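You operate a simulated robot arm through the tools that you are given. There is no shell and no other tool. Be economical: measure what you need, move in short steps, check, and stop when the job is done.

The job below is to be done with a simulated robot arm. You get a single attempt, and the scene is never put back.

TASK
Roll the blisters out of the blue-striped tube's patch, then dust on talc.
Fine: Open the clamp after that. Roller and shaker go back. Set down upright: talc shaker.

It is judged by the outcome, as a careful person would: the job done as asked, and still so three seconds after it is handed in. It fails if anything else is knocked over, pushed out of place, dropped, spilled or broken.

THE ROBOT
A 7-joint arm with a two-finger parallel gripper, fixed in place. Base frame: the origin is at the foot of the arm, x ahead of it, y to its left, z up; the work surface is at about z = 780. Readings come in mm, rad, newtons and seconds.
With the tool pointing down near the work surface it reaches from about 320 to 740 mm from the base axis. Its first joint turns from -2.007 to 2.007 rad. Payload 3.91 kg.
The tool frame sits at the grasp point between the pads (the TCP): z along the fingers, y along the line on which they close. The tips reach 30 mm beyond it. The gripper opens to 110 mm. The fingers are 20 mm wide and 10 mm thick; the gripper's body (48 by 112 mm) begins 55 mm behind the TCP.
Orientation is told as [roll, pitch, yaw] about the base's x, y, z axes, in that order, counted from this pose: with the fingers straight down and closing along the base's y, the tool's x points along the base's -x, its y along +y and its z along -z.

THE INTERFACE
- The arm moves only by the tool arm_command. Its argument "steps" is a list of rows, each a list of 7 numbers: the shift along the tool's x, y, z in mm, then the turn, a rotation vector about the tool's x, y, z in rad, then the finger opening in mm, from 0 to 110. In form: [[dx, dy, dz, ax, ay, az, claw], ...]. A call has 1 to 8 rows; each row is the pose to reach, as a shift and turn from the pose commanded when the call began, along the tool's axes at that moment. Rows are played at 5 a second. More than 50 mm and 0.15 rad between two rows, or a gripper value outside its range, and nothing of the call is played. A pose out of reach is approached as far as the arm can. The call stops where the force on the tool passes 40 N (or 10 N more than at its start, if that is more) or the arm is blocked; 0.2 s more then pass. Each finger travels about 108 mm/s and halts on what it meets, pressing with about 28 N; the grip force reading is that of the motor and also rises with nothing between the fingers. The clock runs only during rows and for 0.2 s after the last one: add rows that repeat a pose to give the fingers time. It gives the time, the measured TCP pose, the force on the tool (base axes), the opening and the grip force at its end, in the units of the frame above (readings bear some noise), with the torque about the TCP (base axes, N m) and any sound that the robot's microphone picked up.
- Cameras (640 x 400 px; columns grow to the right, rows downward): "scene" is fixed at [50.5, -500.4, 1602]; the picture's right is [0.33, -0.94, 0.00], its down [-0.73, -0.26, -0.64] and it looks along [0.60, 0.21, -0.77] (base axes); focal length 362 px, centre (320, 200). "wrist" rides on the gripper at [72, 17, -103] in the tool frame; the picture's right is [-0.23, 0.97, 0.00], its down [-0.76, -0.18, -0.62] and it looks along [-0.61, -0.14, 0.78] (tool axes); focal length 222 px, centre (320, 200). There is no depth. A picture from a camera that has moved, and an enlarged one, comes with that camera's place and axes in the base frame and with its lens.
- camera(camera): a new picture of that camera. The clock stands still meanwhile.
- slide_trunk(by): slides the trunk up (or, below 0, down) by that many mm; the arm rides with it, the base frame stays. It gives what a move gives, with no picture.
- enlarge(camera, box): a new picture of the part [left, top, right, bottom] of that camera's present view, enlarged. The clock stands still meanwhile.
- finish_job(): hands the job in; it is judged then, once.

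Work in short steps. Places have to be worked out from the pictures, the camera data and where the tool is seen: move nearer, look again, correct. Check each grasp and each placing, and mend what went wrong. You have 120 turns and 84 pictures in all, those below and enlarged ones among them. Open the gripper and draw the arm clear of the work before you hand the job in, unless the task says otherwise; then end with one line.

The tools are called after "Emit:" as name(argument=value, ...) on one line, values as JSON. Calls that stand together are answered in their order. arm_command: Moves the arm, as the interface text tells. Its arguments: {"type":"object","properties":{"steps":{"type":"array","items":{"type":"array","items":{"type":"number"}}}},"required":["steps"]} The other tools are called the same way: slide_trunk (by) slides the trunk up or down; camera (camera) takes a picture; enlarge (camera, box) takes an enlarged picture of a part of a camera's view; finish_job () hands the job in.

At the start:

```text
clock: 0.0
position: [577.6, -302.2, 1154.0]
tool_rot: [0.0, 0.001, 0.001]
force: [-0.2, 0.3, -0.8]
moment: [0.02, -0.01, 0.03]
opening: 110.0
grip_force: 0.0
trunk travel left (down, up): [-750.0, 240.0]
```

scene: 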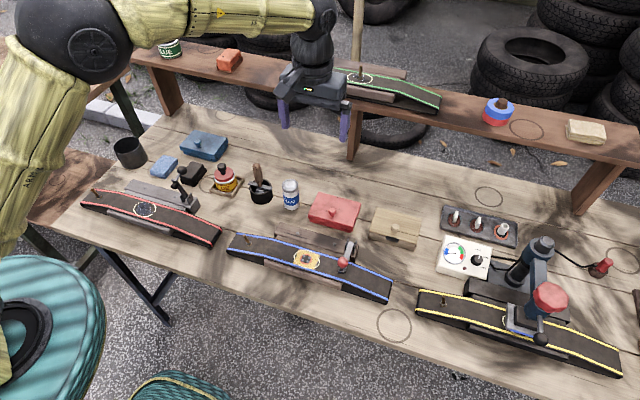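
wrist: 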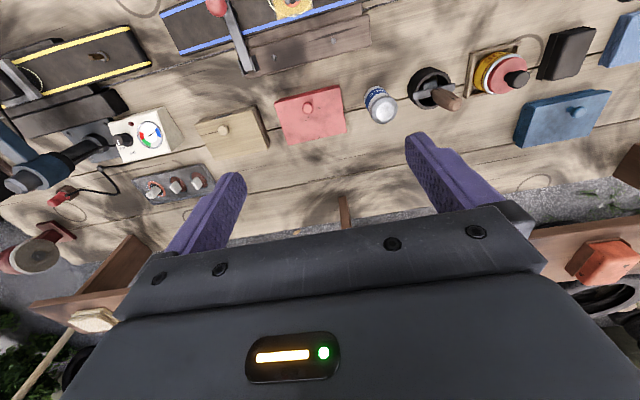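

The scene shows a blue-striped tube in the middle of the bench with a patch and a lever clamp. I'll take closer looks at the tube and the tools.

Emit:
enlarge(camera="scene", box=[220, 200, 400, 312])

Emit:
enlarge(camera="scene", box=[180, 140, 340, 240])

Emit:
enlarge(camera="scene", box=[400, 190, 640, 340])

```text
3.56 times, centred on (310, 256) of scene
camera zoom: at [50.5, -500.4, 1602.0], right [0.33, -0.94, 0.0], down [-0.73, -0.26, -0.64], along [0.6, 0.21, -0.77], focal length 1288 px, centre (356, 1)
```

zoom: 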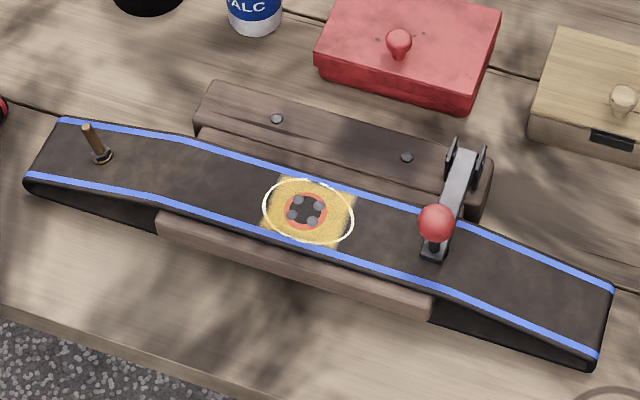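

```text
4.00 times, centred on (260, 190) of scene
camera zoom: at [50.5, -500.4, 1602.0], right [0.33, -0.94, 0.0], down [-0.73, -0.26, -0.64], along [0.6, 0.21, -0.77], focal length 1449 px, centre (560, 240)
```

zoom: 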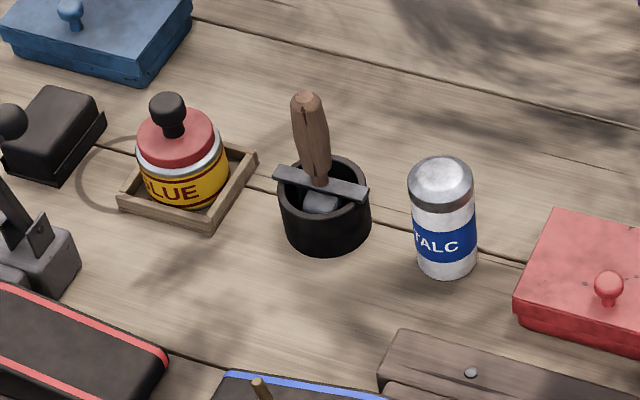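

```text
2.67 times, centred on (520, 265) of scene
camera zoom: at [50.5, -500.4, 1602.0], right [0.33, -0.94, 0.0], down [-0.73, -0.26, -0.64], along [0.6, 0.21, -0.77], focal length 966 px, centre (-213, 27)
```

zoom: 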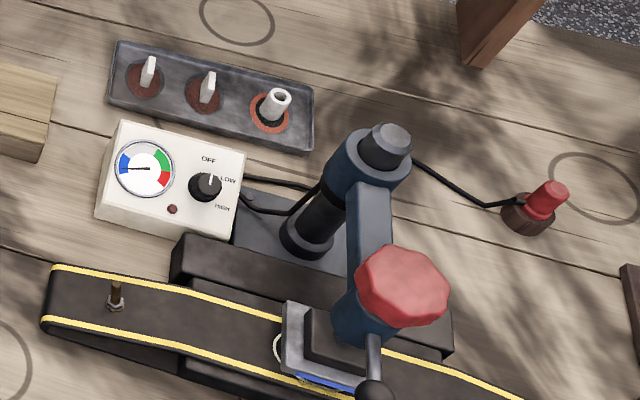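

The roller stands handle-up in the black pot (~(660,-105)), the talc is at ~(657,-203) and the patch at ~(467,-319). I'll move over the pot and talc for a closer wrist view.

Emit:
arm_command(steps=[[10, 35, 25, 0, 0, 0, 110], [20, 71, 50, 0, 0, 0, 110], [29, 106, 75, 0, 0, 0, 110], [38, 142, 100, 0, 0, 0, 110], [48, 177, 124, 0, 0, 0, 110], [48, 177, 124, 0, 0, 0, 110]])

Emit:
camera(camera="wrist")

Emit:
camera(camera="scene")

```text
clock: 1.4
position: [530.8, -127.4, 1032.8]
tool_rot: [-0.001, 0.001, 0.0]
force: [-0.7, 0.2, -0.1]
moment: [0.02, -0.02, 0.0]
opening: 109.9
grip_force: 0.0
trunk travel left (down, up): [-750.0, 240.0]
```

```text
78 pictures are left
camera wrist: at [457.7, -111.1, 1135.2], right [0.23, 0.97, 0.0], down [0.76, -0.18, 0.62], along [0.61, -0.14, -0.78], focal length 222 px, centre (320, 200)
```

wrist: 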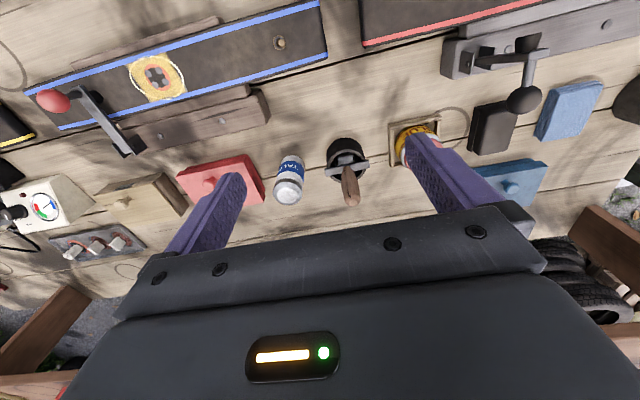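

```text
77 pictures are left
```

scene: 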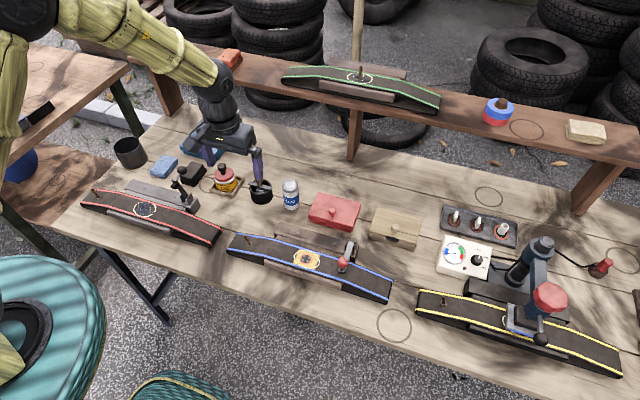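

Now an enlarged wrist view to triangulate the handle, talc and patch.

Emit:
enlarge(camera="wrist", box=[240, 110, 420, 222])

Emit:
enlarge(camera="wrist", box=[20, 20, 240, 157])

```text
3.56 times, centred on (330, 166) of wrist
camera zoom: at [457.7, -111.1, 1135.2], right [0.23, 0.97, 0.0], down [0.76, -0.18, 0.62], along [0.61, -0.14, -0.78], focal length 790 px, centre (284, 321)
```

zoom: 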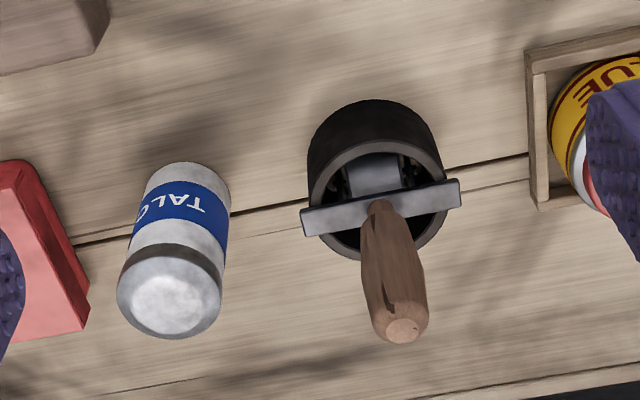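

```text
2.91 times, centred on (130, 88) of wrist
camera zoom: at [457.7, -111.1, 1135.2], right [0.23, 0.97, 0.0], down [0.76, -0.18, 0.62], along [0.61, -0.14, -0.78], focal length 646 px, centre (873, 524)
```

zoom: 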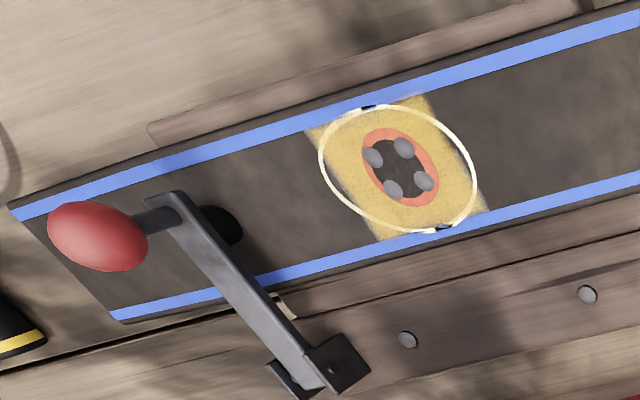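

Handle found: top ≈(649.5,-110,911), foot ≈(645,-110.5,826), cross bar along y so the wheel rolls along x. The patch is at ≈(466,-318.5,824), with the tube running along y. I go above the handle with the fingers at 50 mm.

Emit:
arm_command(steps=[[-30, 4, 15, 0, 0, 0, 50], [-60, 8, 30, 0, 0, 0, 50], [-90, 12, 45, 0, 0, 0, 50], [-118, 15, 65, 0, 0, 0, 50], [-118, 15, 65, 0, 0, 0, 50], [-118, 15, 65, 0, 0, 0, 50]])

Emit:
camera(camera="wrist")

Emit:
enlarge(camera="scene", box=[180, 120, 340, 220])

```text
clock: 2.8
position: [646.8, -110.2, 964.6]
tool_rot: [0.001, 0.001, 0.001]
force: [-0.3, 0.5, 0.4]
moment: [-0.03, -0.04, -0.02]
opening: 49.9
grip_force: 0.1
trunk travel left (down, up): [-750.0, 240.0]
```

```text
74 pictures are left
camera wrist: at [574.7, -94.6, 1066.9], right [0.23, 0.97, 0.0], down [0.76, -0.18, 0.62], along [0.61, -0.14, -0.78], focal length 222 px, centre (320, 200)
```

wrist: 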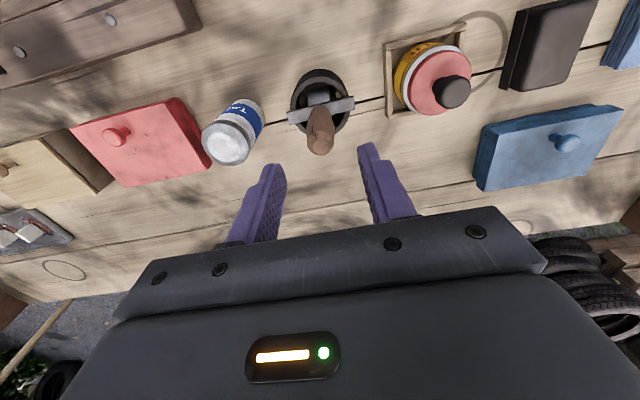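

```text
4.00 times, centred on (260, 170) of scene
camera zoom: at [50.5, -500.4, 1602.0], right [0.33, -0.94, 0.0], down [-0.73, -0.26, -0.64], along [0.6, 0.21, -0.77], focal length 1449 px, centre (560, 320)
```

zoom: 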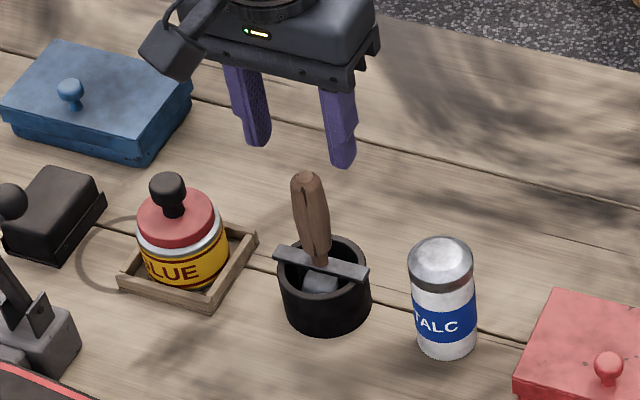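

The handle is centred between the fingers. I descend to TCP z≈863 and then close.

Emit:
arm_command(steps=[[-1, 0, 35, 0, 0, 0, 50], [-1, 0, 70, 0, 0, 0, 50], [-1, 0, 101, 0, 0, 0, 50], [-1, 0, 101, 0, 0, 0, 50]])

Emit:
enlarge(camera="scene", box=[200, 120, 320, 220])

```text
clock: 3.8
position: [650.9, -112.2, 866.6]
tool_rot: [0.001, 0.0, 0.001]
force: [-0.4, -0.1, -0.2]
moment: [-0.02, 0.01, -0.04]
opening: 50.2
grip_force: 0.0
trunk travel left (down, up): [-750.0, 240.0]
```

```text
4.00 times, centred on (260, 170) of scene
camera zoom: at [50.5, -500.4, 1602.0], right [0.33, -0.94, 0.0], down [-0.73, -0.26, -0.64], along [0.6, 0.21, -0.77], focal length 1449 px, centre (560, 320)
```

zoom: 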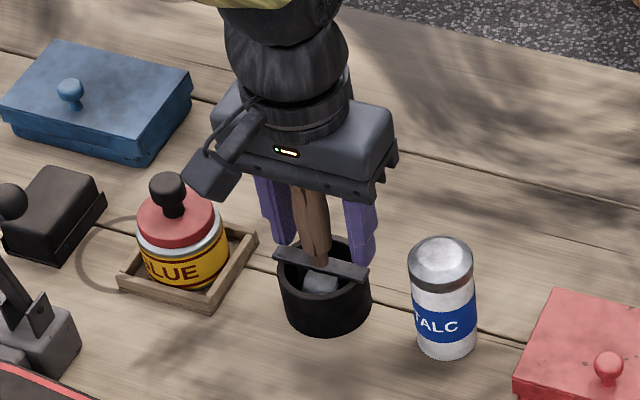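

Position is good, with the handle between the fingers. Closing now.

Emit:
arm_command(steps=[[1, 0, 0, 0, 0, 0, 35], [1, 0, 0, 0, 0, 0, 20], [1, 0, 0, 0, 0, 0, 5], [1, 0, 0, 0, 0, 0, 5], [1, 0, 0, 0, 0, 0, 5]])

Emit:
enlarge(camera="scene", box=[200, 120, 320, 220])

```text
clock: 5.0
position: [649.8, -111.9, 865.8]
tool_rot: [0.0, 0.001, -0.001]
force: [-1.2, 0.9, 1.4]
moment: [0.04, -0.04, 0.01]
opening: 22.3
grip_force: 27.9
trunk travel left (down, up): [-750.0, 240.0]
```

```text
4.00 times, centred on (260, 170) of scene
camera zoom: at [50.5, -500.4, 1602.0], right [0.33, -0.94, 0.0], down [-0.73, -0.26, -0.64], along [0.6, 0.21, -0.77], focal length 1449 px, centre (560, 320)
```

zoom: 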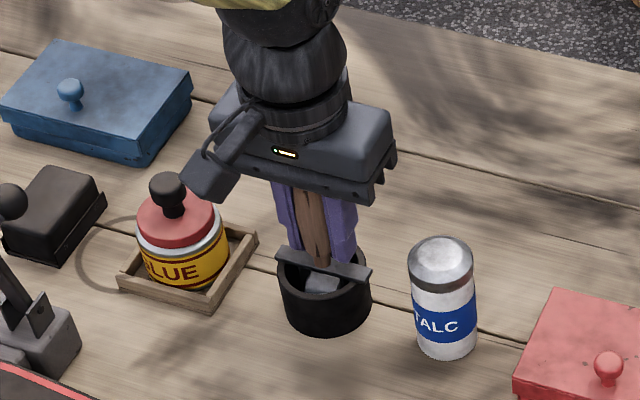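

Gripped at 22 mm. I lift straight up.

Emit:
arm_command(steps=[[0, 0, -25, 0, 0, 0, 5], [0, 0, -60, 0, 0, 0, 5], [0, 0, -100, 0, 0, 0, 5], [0, 0, -120, 0, 0, 0, 5], [0, 0, -120, 0, 0, 0, 5]])

Emit:
enlarge(camera="scene", box=[180, 80, 340, 220])

```text
clock: 6.2
position: [649.4, -110.8, 985.8]
tool_rot: [-0.001, 0.0, -0.001]
force: [0.6, 0.0, -0.9]
moment: [-0.03, -0.01, -0.02]
opening: 22.7
grip_force: 27.9
trunk travel left (down, up): [-750.0, 240.0]
```

```text
2.86 times, centred on (260, 150) of scene
camera zoom: at [50.5, -500.4, 1602.0], right [0.33, -0.94, 0.0], down [-0.73, -0.26, -0.64], along [0.6, 0.21, -0.77], focal length 1035 px, centre (491, 343)
```

zoom: 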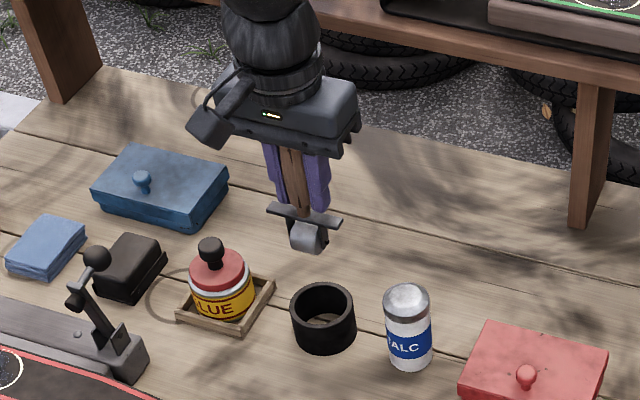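

The roller is held, with its wheel about 80 mm below the TCP. I carry it over the patch's near edge.

Emit:
arm_command(steps=[[29, -30, 0, 0, 0, 0, 5], [58, -59, 0, 0, 0, 0, 5], [87, -89, 0, 0, 0, 0, 5], [116, -119, 0, 0, 0, 0, 5], [145, -148, 0, 0, 0, 0, 5], [174, -178, 0, 0, 0, 0, 5], [201, -207, 10, 0, 0, 0, 5], [201, -207, 40, 0, 0, 0, 5]])

Emit:
enlarge(camera="scene", box=[220, 180, 400, 312])

Emit:
camera(camera="wrist")

```text
clock: 8.0
position: [447.1, -317.8, 943.3]
tool_rot: [0.0, 0.0, 0.002]
force: [0.5, -0.5, -1.2]
moment: [0.0, 0.0, -0.01]
opening: 22.3
grip_force: 27.8
trunk travel left (down, up): [-750.0, 240.0]
```

```text
3.03 times, centred on (310, 246) of scene
camera zoom: at [50.5, -500.4, 1602.0], right [0.33, -0.94, 0.0], down [-0.73, -0.26, -0.64], along [0.6, 0.21, -0.77], focal length 1098 px, centre (350, 61)
```

zoom: 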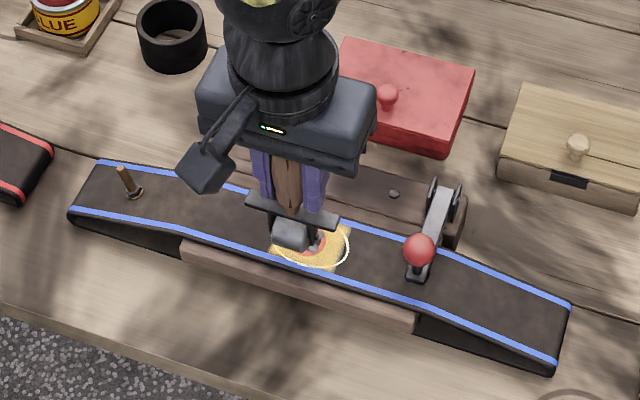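

```text
68 pictures are left
camera wrist: at [374.0, -300.7, 1046.2], right [0.23, 0.97, 0.0], down [0.76, -0.18, 0.62], along [0.61, -0.14, -0.78], focal length 222 px, centre (320, 200)
```

wrist: 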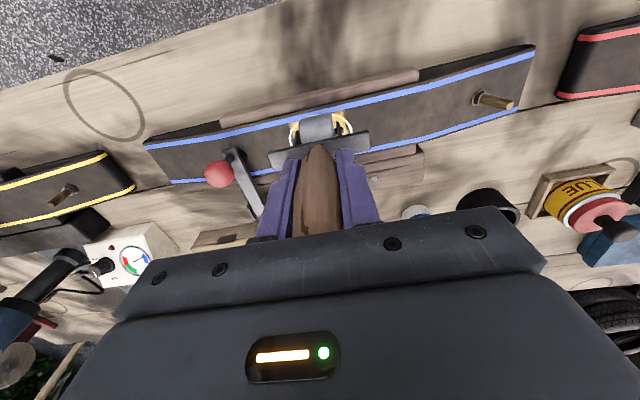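

Wheel is above the near part of the patch, bottom ≈ 860. I descend in small steps until I feel contact.

Emit:
arm_command(steps=[[0, 0, 12, 0, 0, 0, 5], [0, 0, 24, 0, 0, 0, 5], [0, 0, 30, 0, 0, 0, 5], [0, 0, 30, 0, 0, 0, 5]])

Emit:
enlarge(camera="scene", box=[260, 220, 360, 290])

```text
clock: 9.0
position: [447.3, -317.3, 913.5]
tool_rot: [0.0, 0.0, 0.0]
force: [0.6, 0.1, -2.0]
moment: [0.01, 0.04, -0.03]
opening: 22.4
grip_force: 27.3
trunk travel left (down, up): [-750.0, 240.0]
```

```text
5.71 times, centred on (310, 255) of scene
camera zoom: at [50.5, -500.4, 1602.0], right [0.33, -0.94, 0.0], down [-0.73, -0.26, -0.64], along [0.6, 0.21, -0.77], focal length 2070 px, centre (377, -114)
```

zoom: 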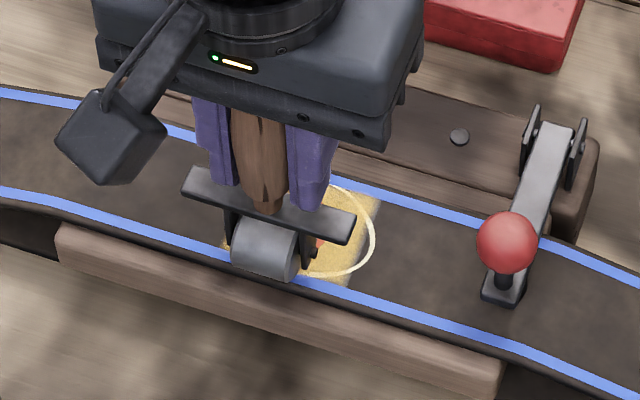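

Not in contact yet. The wheel sits a few mm to the +y side, so I shift y by -3 and lower slowly to a light press.

Emit:
arm_command(steps=[[0, -3, 2, 0, 0, 0, 5], [0, -3, 4, 0, 0, 0, 5], [0, -3, 6, 0, 0, 0, 5], [0, -3, 8, 0, 0, 0, 5], [0, -3, 8, 0, 0, 0, 5]])

```text
clock: 10.2
position: [446.3, -319.8, 906.4]
tool_rot: [-0.002, -0.001, 0.001]
force: [-0.4, 0.9, 10.5]
moment: [0.05, 0.05, -0.03]
opening: 22.6
grip_force: 27.6
trunk travel left (down, up): [-750.0, 240.0]
```

Contact at TCP z≈906 with about 11 N. I roll forward across the patch while holding the press.

Emit:
arm_command(steps=[[-6, 0, 0, 0, 0, 0, 5], [-12, 0, 0, 0, 0, 0, 5], [-18, 0, 0, 0, 0, 0, 5], [-24, 0, 0, 0, 0, 0, 5], [-30, 0, 0, 0, 0, 0, 5], [-36, 0, 0, 0, 0, 0, 5], [-40, 0, 0, 0, 0, 0, 5]])

Emit:
enlarge(camera="scene", box=[260, 220, 360, 290])

```text
clock: 11.8
position: [485.0, -321.4, 907.1]
tool_rot: [-0.002, -0.002, 0.001]
force: [-0.1, -0.9, 17.4]
moment: [-0.03, 0.08, -0.02]
opening: 22.4
grip_force: 27.5
trunk travel left (down, up): [-750.0, 240.0]
```

```text
5.71 times, centred on (310, 255) of scene
camera zoom: at [50.5, -500.4, 1602.0], right [0.33, -0.94, 0.0], down [-0.73, -0.26, -0.64], along [0.6, 0.21, -0.77], focal length 2070 px, centre (377, -114)
```

zoom: 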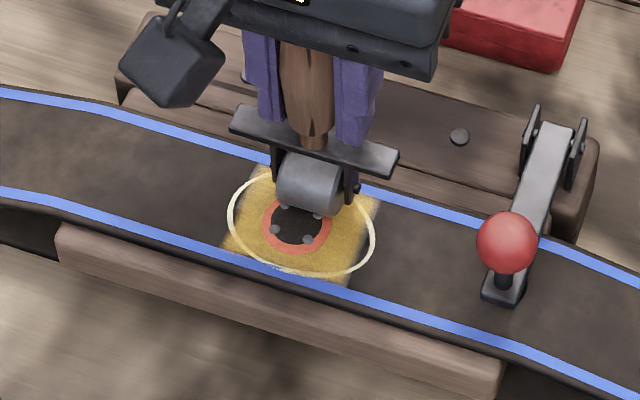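

The blisters have visibly shrunk. I roll back and forth again with slightly more pressure.

Emit:
arm_command(steps=[[6, 0, 0.5, 0, 0, 0, 5], [12, 0, 0.5, 0, 0, 0, 5], [18, 0, 0.5, 0, 0, 0, 5], [24, 0, 0.5, 0, 0, 0, 5], [30, 0, 0.5, 0, 0, 0, 5], [36, 0, 0.5, 0, 0, 0, 5], [40, 0, 0.5, 0, 0, 0, 5]])

Emit:
arm_command(steps=[[-6, 0, 0, 0, 0, 0, 5], [-12, 0, 0, 0, 0, 0, 5], [-18, 0, 0, 0, 0, 0, 5], [-24, 0, 0, 0, 0, 0, 5], [-30, 0, 0, 0, 0, 0, 5], [-36, 0, 0, 0, 0, 0, 5], [-40, 0, 0, 0, 0, 0, 5]])

Emit:
enlarge(camera="scene", box=[260, 220, 360, 290])

```text
clock: 13.4
position: [446.7, -319.8, 906.3]
tool_rot: [-0.002, -0.001, -0.001]
force: [0.0, -2.7, 16.5]
moment: [-0.14, 0.06, 0.0]
opening: 22.4
grip_force: 27.9
trunk travel left (down, up): [-750.0, 240.0]
```

```text
clock: 15.0
position: [485.2, -319.2, 906.3]
tool_rot: [0.001, 0.001, 0.001]
force: [0.0, -4.2, 3.5]
moment: [-0.28, 0.0, 0.03]
opening: 22.6
grip_force: 27.8
trunk travel left (down, up): [-750.0, 240.0]
```

```text
5.71 times, centred on (310, 255) of scene
camera zoom: at [50.5, -500.4, 1602.0], right [0.33, -0.94, 0.0], down [-0.73, -0.26, -0.64], along [0.6, 0.21, -0.77], focal length 2070 px, centre (377, -114)
```

zoom: 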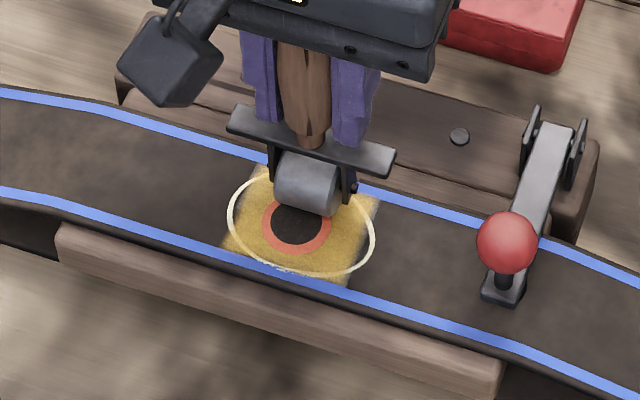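

The blisters look gone. I lift clear and check the patch.

Emit:
arm_command(steps=[[0, 0, -20, 0, 0, 0, 5], [0, 0, -55, 0, 0, 0, 5], [-30, 25, -77, 0, 0, 0, 5], [-60, 60, -77, 0, 0, 0, 5], [-60, 60, -77, 0, 0, 0, 5]])

Emit:
enlarge(camera="scene", box=[220, 170, 400, 300])

Emit:
enlarge(camera="scene", box=[280, 235, 340, 280])

```text
clock: 16.2
position: [545.9, -261.2, 982.7]
tool_rot: [-0.001, 0.003, 0.001]
force: [0.1, -0.8, -0.9]
moment: [0.0, -0.01, 0.0]
opening: 22.5
grip_force: 27.8
trunk travel left (down, up): [-750.0, 240.0]
```

```text
3.08 times, centred on (310, 235) of scene
camera zoom: at [50.5, -500.4, 1602.0], right [0.33, -0.94, 0.0], down [-0.73, -0.26, -0.64], along [0.6, 0.21, -0.77], focal length 1114 px, centre (351, 92)
```

zoom: 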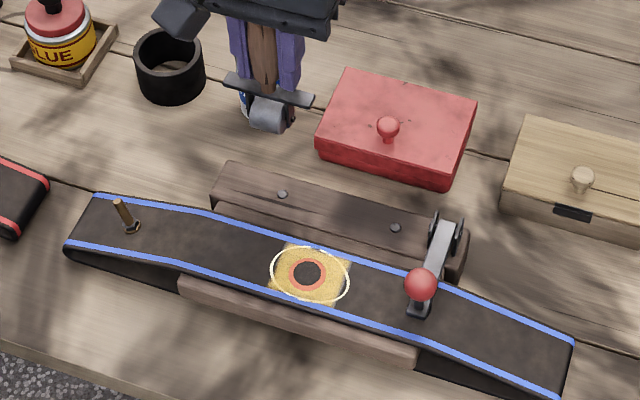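

```text
8.89 times, centred on (310, 258) of scene
camera zoom: at [50.5, -500.4, 1602.0], right [0.33, -0.94, 0.0], down [-0.73, -0.26, -0.64], along [0.6, 0.21, -0.77], focal length 3219 px, centre (409, -311)
```

zoom: 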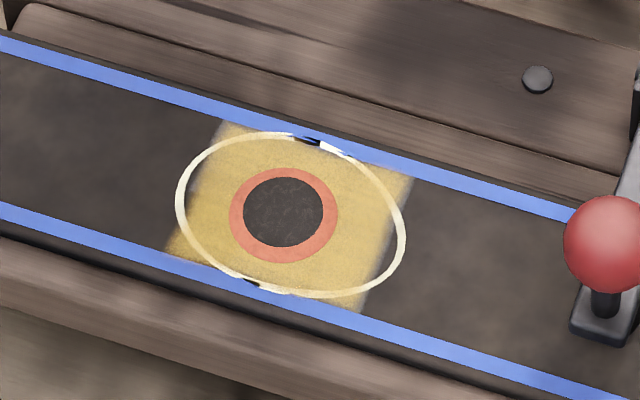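

The patch is flat with all blisters gone. I take the roller back above its pot.

Emit:
arm_command(steps=[[-21, 30, 0, 0, 0, 0, 5], [-42, 60, 0, 0, 0, 0, 5], [-63, 90, 0, 0, 0, 0, 5], [-84, 120, 0, 0, 0, 0, 5], [-104, 150, 0, 0, 0, 0, 5], [-104, 150, 0, 0, 0, 0, 5], [-104, 150, 25, 0, 0, 0, 5], [-104, 150, 25, 0, 0, 0, 5]])

Emit:
enlarge(camera="scene", box=[180, 100, 340, 220])

Emit:
camera(camera="wrist")

```text
clock: 18.0
position: [650.9, -110.7, 958.2]
tool_rot: [0.003, 0.0, -0.001]
force: [0.1, -0.2, -1.8]
moment: [0.01, 0.01, -0.02]
opening: 22.7
grip_force: 28.1
trunk travel left (down, up): [-750.0, 240.0]
```

```text
3.33 times, centred on (260, 160) of scene
camera zoom: at [50.5, -500.4, 1602.0], right [0.33, -0.94, 0.0], down [-0.73, -0.26, -0.64], along [0.6, 0.21, -0.77], focal length 1207 px, centre (520, 333)
```

zoom: 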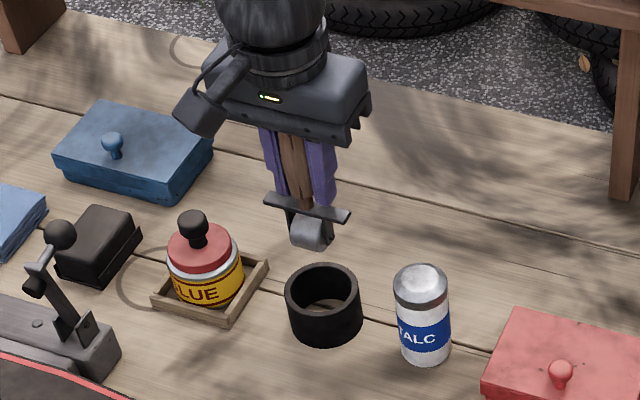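

```text
61 pictures are left
camera wrist: at [577.5, -94.3, 1061.2], right [0.23, 0.97, 0.0], down [0.76, -0.18, 0.62], along [0.61, -0.14, -0.78], focal length 222 px, centre (320, 200)
```

wrist: 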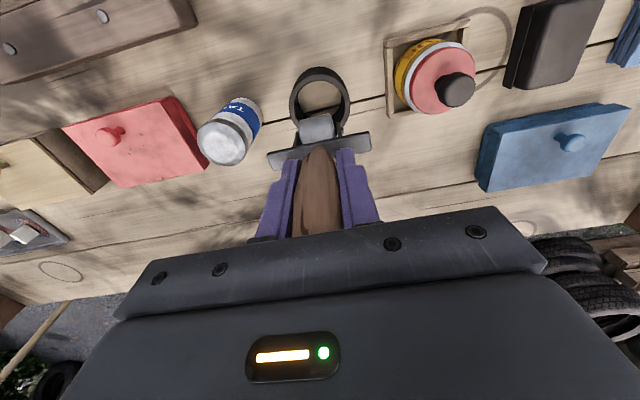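

Aligned as at pick-up. I lower to just above the original pick height, then settle on the last few mm.

Emit:
arm_command(steps=[[0.5, -0.5, 30, 0, 0, 0, 5], [0.5, -0.5, 60, 0, 0, 0, 5], [0.5, -0.5, 80, 0, 0, 0, 5], [0.5, -0.5, 88, 0, 0, 0, 5], [0.5, -0.5, 88, 0, 0, 0, 5]])

Emit:
enlarge(camera="scene", box=[220, 150, 310, 220])

```text
clock: 19.2
position: [650.5, -111.6, 871.0]
tool_rot: [0.002, -0.001, 0.0]
force: [1.4, -0.3, -2.2]
moment: [-0.01, 0.01, -0.01]
opening: 22.2
grip_force: 28.0
trunk travel left (down, up): [-750.0, 240.0]
```

```text
5.71 times, centred on (265, 185) of scene
camera zoom: at [50.5, -500.4, 1602.0], right [0.33, -0.94, 0.0], down [-0.73, -0.26, -0.64], along [0.6, 0.21, -0.77], focal length 2070 px, centre (634, 286)
```

zoom: 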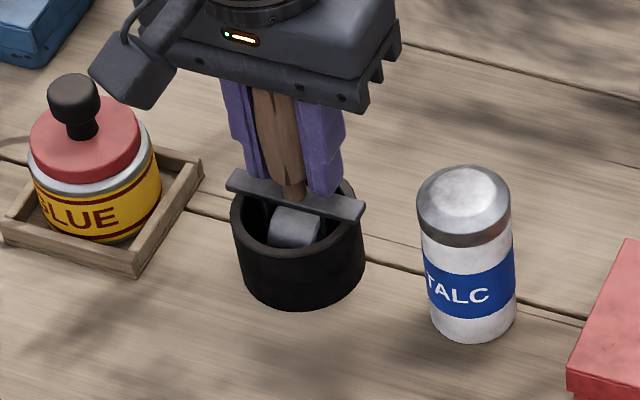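

In the pot, a few mm above rest. I lower until light contact.

Emit:
arm_command(steps=[[0, 0, 1.5, 0, 0, 0, 5], [0, 0, 3, 0, 0, 0, 5], [0, 0, 4.5, 0, 0, 0, 5], [0, 0, 4.5, 0, 0, 0, 5]])

```text
clock: 20.2
position: [650.9, -111.7, 864.6]
tool_rot: [0.0, 0.0, 0.001]
force: [0.0, 0.5, -1.6]
moment: [-0.02, -0.01, -0.03]
opening: 22.5
grip_force: 28.1
trunk travel left (down, up): [-750.0, 240.0]
```

Emit:
arm_command(steps=[[0, 0, 1, 0, 0, 0, 5], [0, 0, 2, 0, 0, 0, 5], [0, 0, 3, 0, 0, 0, 5], [0, 0, 3, 0, 0, 0, 5]])

Emit:
enlarge(camera="scene", box=[220, 150, 310, 220])

```text
clock: 21.2
position: [651.1, -110.4, 864.7]
tool_rot: [0.001, -0.004, -0.001]
force: [-2.8, 1.2, 14.6]
moment: [0.08, 0.24, 0.0]
opening: 22.4
grip_force: 28.0
trunk travel left (down, up): [-750.0, 240.0]
```

```text
5.71 times, centred on (265, 185) of scene
camera zoom: at [50.5, -500.4, 1602.0], right [0.33, -0.94, 0.0], down [-0.73, -0.26, -0.64], along [0.6, 0.21, -0.77], focal length 2070 px, centre (634, 286)
```

zoom: 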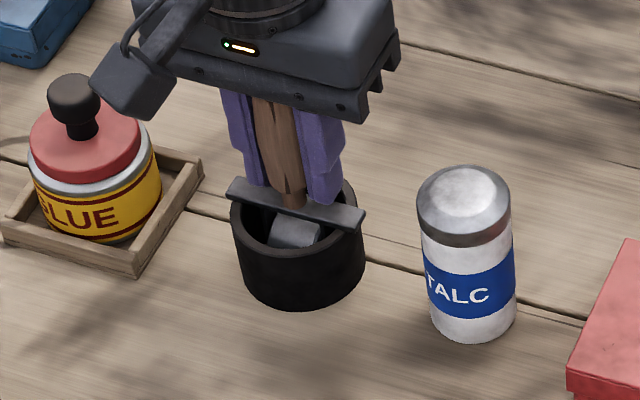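

The roller is seated. I back off the pressure and open gently to 50 mm.

Emit:
arm_command(steps=[[0, 0, -1.5, 0, 0, 0, 5], [0, 0, -1.5, 0, 0, 0, 30], [0, 0, -1.5, 0, 0, 0, 50], [0, 0, -1.5, 0, 0, 0, 50], [0, 0, -20, 0, 0, 0, 50], [0, 0, -65, 0, 0, 0, 50], [0, 0, -110, 0, 0, 0, 50], [0, 0, -110, 0, 0, 0, 50]])

Emit:
enlarge(camera="scene", box=[220, 130, 310, 220])

Emit:
camera(camera="wrist")

```text
clock: 23.0
position: [649.9, -111.6, 971.4]
tool_rot: [-0.001, 0.002, 0.0]
force: [0.2, -0.6, 0.4]
moment: [0.0, 0.0, -0.01]
opening: 50.1
grip_force: 0.1
trunk travel left (down, up): [-750.0, 240.0]
```

```text
4.44 times, centred on (265, 175) of scene
camera zoom: at [50.5, -500.4, 1602.0], right [0.33, -0.94, 0.0], down [-0.73, -0.26, -0.64], along [0.6, 0.21, -0.77], focal length 1610 px, centre (564, 311)
```

zoom: 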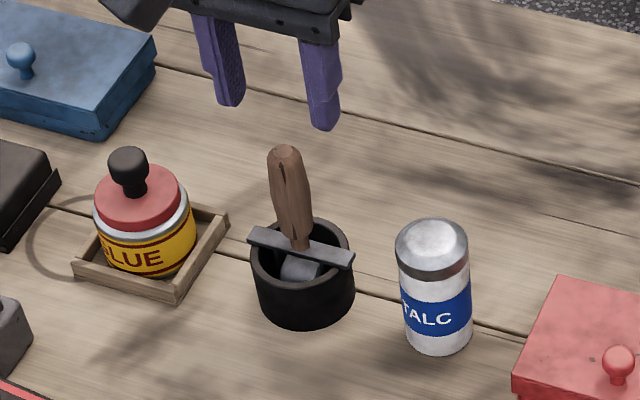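

```text
57 pictures are left
camera wrist: at [577.9, -95.4, 1074.3], right [0.23, 0.97, 0.0], down [0.76, -0.18, 0.62], along [0.61, -0.14, -0.78], focal length 222 px, centre (320, 200)
```

wrist: 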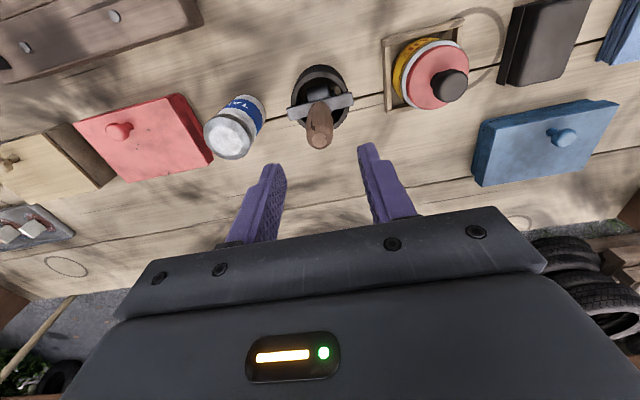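

The roller is back in its pot and stable. Next the talc: I plan to grasp it with the tool near horizontal so a wrist roll can invert it. First I retreat in front of it and pitch the fingers forward.

Emit:
arm_command(steps=[[33, -23, -10, 0, 0, 0, 60], [66, -46, -20, 0, 0, 0, 70], [99, -69, -30, 0, 0, 0, 70], [140, -91, -30, 0, 0, 0, 70], [140, -91, -30, 0, 0, 0, 70]])

Emit:
arm_command(steps=[[0, 0, 0, 0, -0.15, 0, 70], [0, 0, 0, 0, -0.3, 0, 70], [0, 0, 0, 0, -0.45, 0, 70], [0, 0, 0, 0, -0.6, 0, 70], [0, 0, 0, 0, -0.75, 0, 70], [0, 0, 0, 0, -0.9, 0, 70], [0, 0, 0, 0, -1.05, 0, 70], [0, 0, 0, 0, -1.2, 0, 70]])

Emit:
camera(camera="scene")

Emit:
camera(camera="wrist")

```text
clock: 24.2
position: [511.6, -203.5, 1001.0]
tool_rot: [-0.001, 0.0, 0.001]
force: [0.1, -0.1, 0.6]
moment: [0.01, 0.01, 0.01]
opening: 70.3
grip_force: 0.0
trunk travel left (down, up): [-750.0, 240.0]
```

```text
clock: 26.0
position: [511.9, -200.3, 1001.6]
tool_rot: [0.0, -1.202, -0.001]
force: [0.5, -0.7, 0.0]
moment: [-0.02, 0.02, 0.04]
opening: 69.8
grip_force: 0.1
trunk travel left (down, up): [-750.0, 240.0]
```

```text
56 pictures are left
```

scene: 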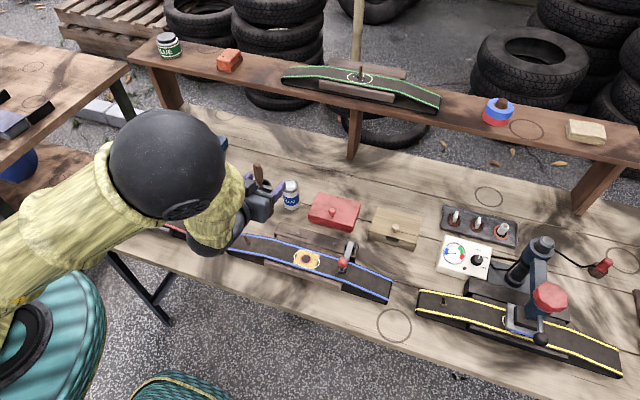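

```text
55 pictures are left
camera wrist: at [387.7, -186.1, 971.4], right [0.08, 0.97, 0.21], down [-0.31, -0.18, 0.94], along [0.95, -0.14, 0.28], focal length 222 px, centre (320, 200)
```

wrist: 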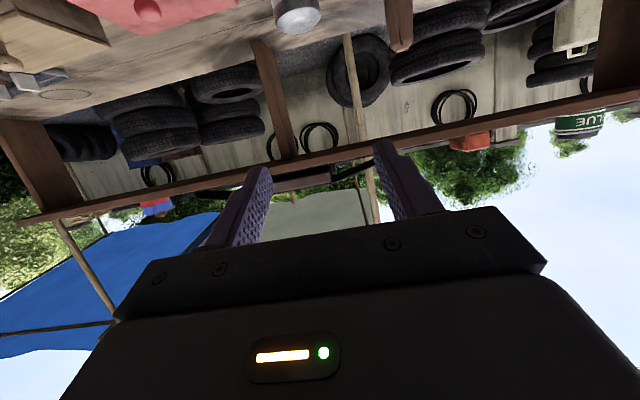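

The wrist camera sits below in this pitch, so I'd grasp at about 45° tilt and then roll 180° and raise the tool. First I test in free air whether a roll of about π about the tool axis is reachable.

Emit:
arm_command(steps=[[0, 0, 0, 0, 0, 0.15, 70], [0, 0, 0, 0, 0, 0.3, 70], [0, 0, 0, 0, 0, 0.45, 70], [0, 0, 0, 0, 0, 0.6, 70], [0, 0, 0, 0, 0, 0.75, 70], [0, 0, 0, 0, 0, 0.9, 70], [0, 0, 0, 0, 0, 1.05, 70], [0, 0, 0, 0, 0, 1.2, 70]])

Emit:
arm_command(steps=[[0, 0, 0, 0, 0, 0.15, 70], [0, 0, 0, 0, 0, 0.3, 70], [0, 0, 0, 0, 0, 0.45, 70], [0, 0, 0, 0, 0, 0.6, 70], [0, 0, 0, 0, 0, 0.75, 70], [0, 0, 0, 0, 0, 0.9, 70], [0, 0, 0, 0, 0, 1.05, 70], [0, 0, 0, 0, 0, 1.2, 70]])

Emit:
arm_command(steps=[[0, 0, 0, 0, 0, 0.15, 70], [0, 0, 0, 0, 0, 0.3, 70], [0, 0, 0, 0, 0, 0.45, 70], [0, 0, 0, 0, 0, 0.6, 70], [0, 0, 0, 0, 0, 0.74, 70], [0, 0, 0, 0, 0, 0.74, 70]])

```text
clock: 27.8
position: [509.8, -200.3, 1003.8]
tool_rot: [1.177, -0.342, -1.432]
force: [0.0, 0.1, -0.5]
moment: [0.02, 0.01, -0.01]
opening: 69.8
grip_force: 0.0
trunk travel left (down, up): [-750.0, 240.0]
```

```text
clock: 29.6
position: [510.2, -202.5, 1003.5]
tool_rot: [1.047, 0.76, -1.949]
force: [-1.1, 0.1, 0.3]
moment: [0.01, -0.03, -0.01]
opening: 70.1
grip_force: 0.1
trunk travel left (down, up): [-750.0, 240.0]
```

```text
clock: 31.0
position: [510.7, -201.0, 1002.6]
tool_rot: [0.0, 1.199, -3.139]
force: [-0.7, 0.0, 0.3]
moment: [-0.01, 0.0, 0.03]
opening: 70.1
grip_force: 0.1
trunk travel left (down, up): [-750.0, 240.0]
```

Roll of π is reachable, and the camera is now on top. I can grasp like this and roll back to invert. I look at the talc from here.

Emit:
camera(camera="wrist")

Emit:
enlarge(camera="scene", box=[200, 130, 360, 240])

```text
54 pictures are left
camera wrist: at [441.1, -219.0, 1107.2], right [-0.08, -0.97, -0.21], down [-0.86, 0.18, -0.48], along [0.51, 0.14, -0.85], focal length 222 px, centre (320, 200)
```

wrist: 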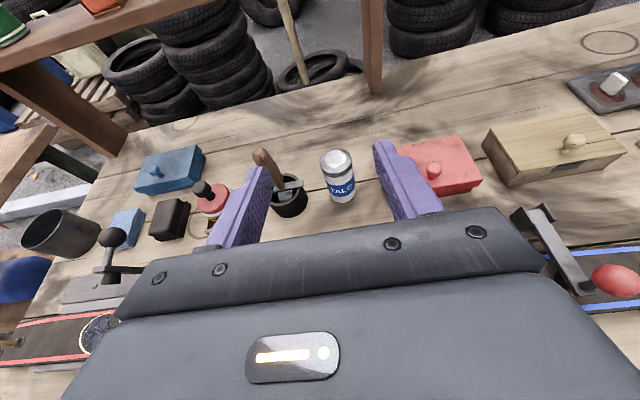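

```text
3.64 times, centred on (280, 185) of scene
camera zoom: at [50.5, -500.4, 1602.0], right [0.33, -0.94, 0.0], down [-0.73, -0.26, -0.64], along [0.6, 0.21, -0.77], focal length 1317 px, centre (466, 254)
```

zoom: 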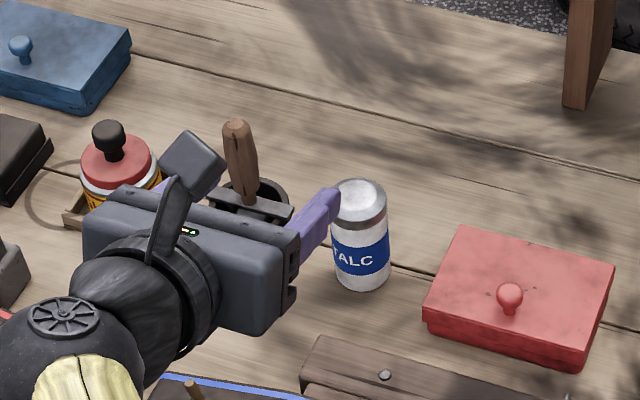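

Talc top centre ≈ (646,-206.5,871). I go to a pre-grasp pose 90 mm back along the tool axis with a 64 mm opening.

Emit:
arm_command(steps=[[-28, 1.4, 25, 0, 0, 0, 64], [-56, 2.8, 50, 0, 0, 0, 64], [-84, 4.2, 75, 0, 0, 0, 64], [-112.5, 5.5, 98.7, 0, 0, 0, 64], [-112.5, 5.5, 98.7, 0, 0, 0, 64]])

Emit:
camera(camera="wrist")

Emit:
enlarge(camera="scene", box=[200, 150, 360, 260])

```text
clock: 32.2
position: [562.4, -205.6, 861.6]
tool_rot: [0.006, 1.199, -3.135]
force: [0.2, -0.2, -1.2]
moment: [0.02, 0.03, 0.02]
opening: 63.9
grip_force: 0.1
trunk travel left (down, up): [-750.0, 240.0]
```

```text
52 pictures are left
camera wrist: at [492.4, -224.0, 965.4], right [-0.08, -0.97, -0.21], down [-0.86, 0.18, -0.48], along [0.51, 0.14, -0.85], focal length 222 px, centre (320, 200)
```

wrist: 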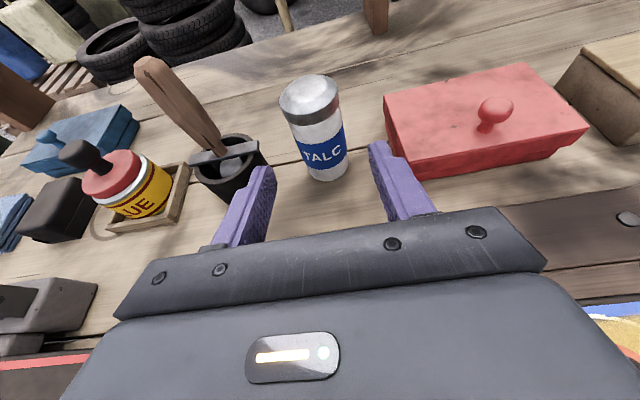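

```text
3.64 times, centred on (280, 205) of scene
camera zoom: at [50.5, -500.4, 1602.0], right [0.33, -0.94, 0.0], down [-0.73, -0.26, -0.64], along [0.6, 0.21, -0.77], focal length 1317 px, centre (466, 182)
```

zoom: 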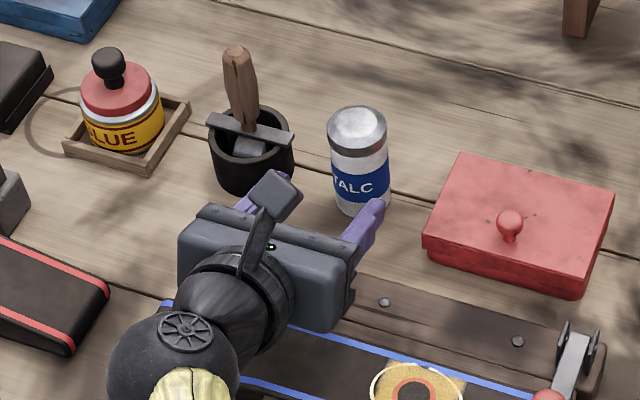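

The talc is between the fingertips' path, at about the expected place. I advance along the tool axis to the grasp.

Emit:
arm_command(steps=[[0, 1, 30, 0, 0, 0, 64], [0, 1, 60, 0, 0, 0, 64], [0, 1, 80, 0, 0, 0, 64], [0, 1, 91, 0, 0, 0, 64], [0, 1, 91, 0, 0, 0, 64]])

Emit:
camera(camera="wrist")

Emit:
enlarge(camera="scene", box=[220, 140, 340, 230])

```text
clock: 33.4
position: [645.5, -218.1, 834.3]
tool_rot: [0.053, 1.199, -3.098]
force: [-0.3, -0.5, 0.1]
moment: [-0.01, -0.01, 0.03]
opening: 64.0
grip_force: 0.1
trunk travel left (down, up): [-750.0, 240.0]
```

```text
50 pictures are left
camera wrist: at [574.6, -233.3, 938.3], right [-0.09, -0.98, -0.19], down [-0.86, 0.17, -0.49], along [0.51, 0.12, -0.85], focal length 222 px, centre (320, 200)
```

wrist: 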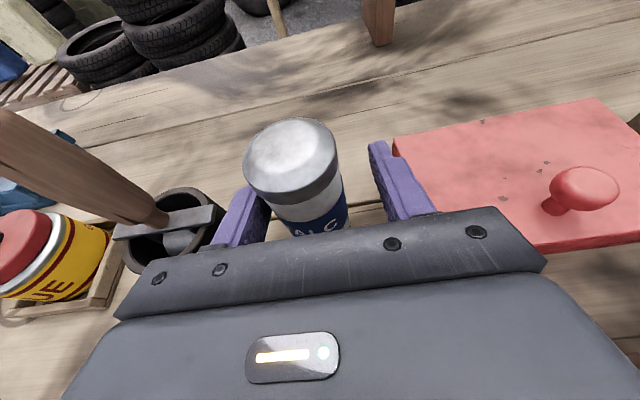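

```text
4.44 times, centred on (280, 185) of scene
camera zoom: at [50.5, -500.4, 1602.0], right [0.33, -0.94, 0.0], down [-0.73, -0.26, -0.64], along [0.6, 0.21, -0.77], focal length 1610 px, centre (498, 267)
```

zoom: 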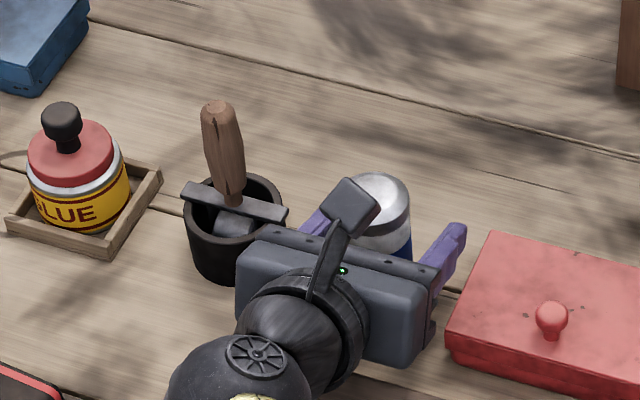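

The arm hit a joint limit here (y drifted to -218, rotated slightly). I back out along the axis and lower the trunk so a near-horizontal tool is more comfortable.

Emit:
arm_command(steps=[[0, 0, -15, 0, 0, 0, 64], [0, 0, -40, 0, 0, 0, 64], [0, 0, -75, 0, 0, 0, 64], [0, 0, -92, 0, 0, 0, 64], [0, 0, -92, 0, 0, 0, 64]])

Emit:
arm_command(steps=[[45, 0, -18, 0, 0, 0, 64], [90, 0, -36, 0, 0, 0, 64], [135, 0, -54, 0, 0, 0, 64], [180, 0, -72, 0, 0, 0, 64], [180, 0, -72, 0, 0, 0, 64]])

Emit:
camera(camera="scene")

```text
clock: 34.6
position: [557.9, -208.8, 862.6]
tool_rot: [0.004, 1.198, -3.135]
force: [-0.2, -0.1, 0.7]
moment: [0.02, -0.01, 0.0]
opening: 64.2
grip_force: 0.0
trunk travel left (down, up): [-750.0, 240.0]
```

```text
clock: 35.8
position: [557.4, -205.6, 1054.6]
tool_rot: [0.005, 1.199, -3.137]
force: [0.8, 0.7, -0.1]
moment: [0.01, 0.02, -0.03]
opening: 63.8
grip_force: 0.0
trunk travel left (down, up): [-750.0, 240.0]
```

```text
48 pictures are left
```

scene: 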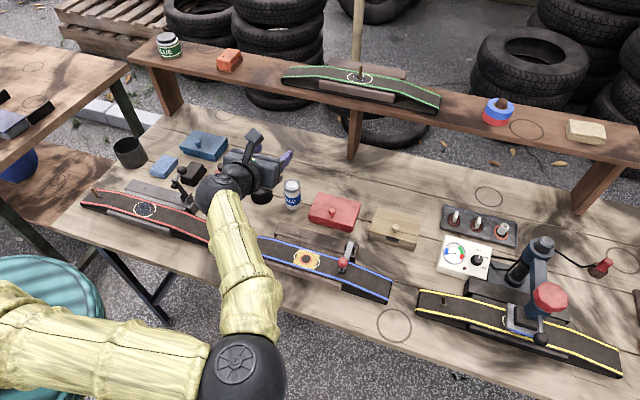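

The elbow has swung out sideways in this roll. Instead of moving the trunk, I'll use a steeper pitch (≈41° down), which should relieve the wrist limit, and go to a pre-grasp at about (580,-206,894).

Emit:
arm_command(steps=[[-35, 0, 20, 0, -0.088, 0, 64], [-70, 0, 40, 0, -0.175, 0, 64], [-105, 0, 60, 0, -0.263, 0, 64], [-141, 1, 79.4, 0, -0.35, 0, 64], [-141, 1, 79.4, 0, -0.35, 0, 64]])

Emit:
camera(camera="scene")

```text
clock: 37.0
position: [582.5, -207.3, 895.4]
tool_rot: [0.004, 0.847, -3.137]
force: [0.7, 0.4, -0.3]
moment: [-0.01, 0.0, -0.01]
opening: 64.3
grip_force: 0.0
trunk travel left (down, up): [-750.0, 240.0]
```

```text
47 pictures are left
```

scene: 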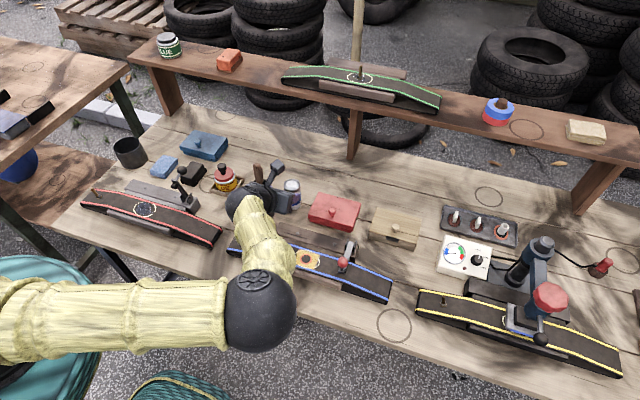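

Pose reached without drift. I advance along the tool axis in smaller steps.

Emit:
arm_command(steps=[[0, 0, 30, 0, 0, 0, 64], [0, 0, 55, 0, 0, 0, 64], [0, 0, 75, 0, 0, 0, 64], [0, 0, 88, 0, 0, 0, 64], [0, 0, 88, 0, 0, 0, 64]])

Emit:
camera(camera="wrist")

Emit:
camera(camera="scene")

```text
clock: 38.2
position: [650.0, -209.7, 838.5]
tool_rot: [0.002, 0.85, -3.138]
force: [0.0, -0.3, 0.2]
moment: [0.01, -0.04, -0.02]
opening: 64.0
grip_force: 0.0
trunk travel left (down, up): [-750.0, 240.0]
```

```text
46 pictures are left
camera wrist: at [619.1, -226.9, 959.7], right [-0.15, -0.97, -0.17], down [-0.97, 0.18, -0.16], along [0.19, 0.14, -0.97], focal length 222 px, centre (320, 200)
```

wrist: 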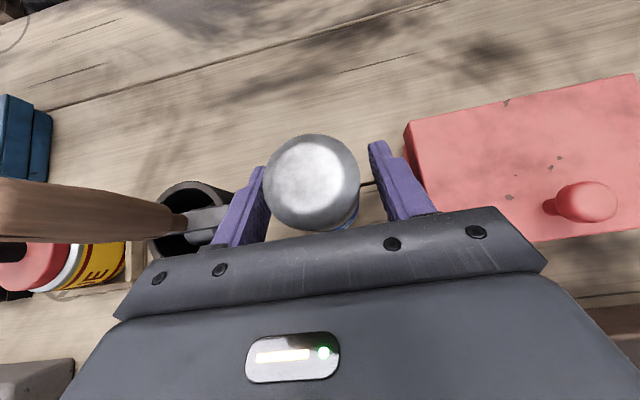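

```text
45 pictures are left
```

scene: 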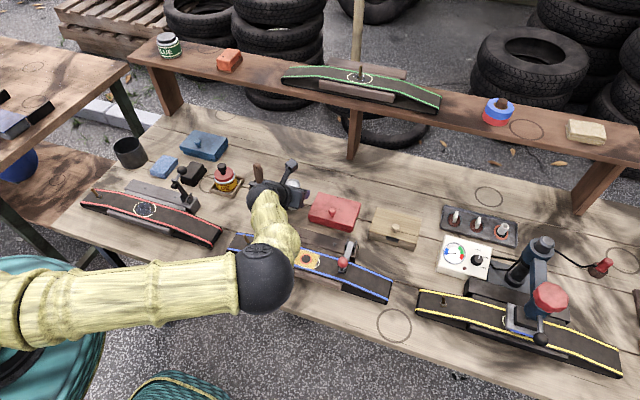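

Reached cleanly. The talc is about 2 mm to the -y side, so I centre and close.

Emit:
arm_command(steps=[[0, 2.3, 0, 0, 0, 0, 64], [0, 2.3, 0, 0, 0, 0, 55], [0, 2.3, 0, 0, 0, 0, 47], [0, 2.3, 0, 0, 0, 0, 35], [0, 2.3, 0, 0, 0, 0, 30], [0, 2.3, 0, 0, 0, 0, 30]])

Emit:
camera(camera="wrist")

```text
clock: 39.6
position: [649.0, -211.7, 836.7]
tool_rot: [0.003, 0.849, -3.138]
force: [0.3, 1.1, 0.7]
moment: [0.0, -0.01, 0.01]
opening: 44.0
grip_force: 28.1
trunk travel left (down, up): [-750.0, 240.0]
```

```text
44 pictures are left
camera wrist: at [618.7, -229.6, 959.6], right [-0.15, -0.97, -0.17], down [-0.97, 0.18, -0.16], along [0.19, 0.14, -0.97], focal length 222 px, centre (320, 200)
```

wrist: 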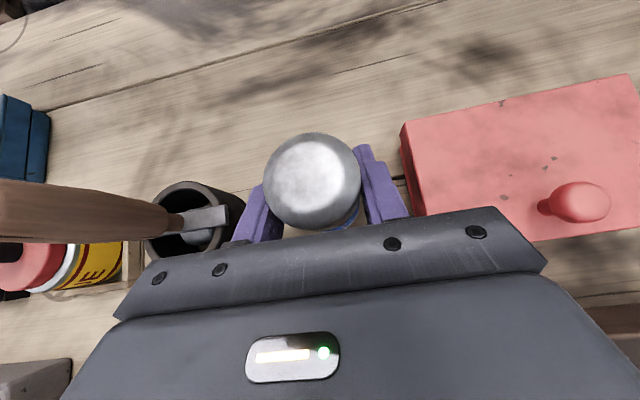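

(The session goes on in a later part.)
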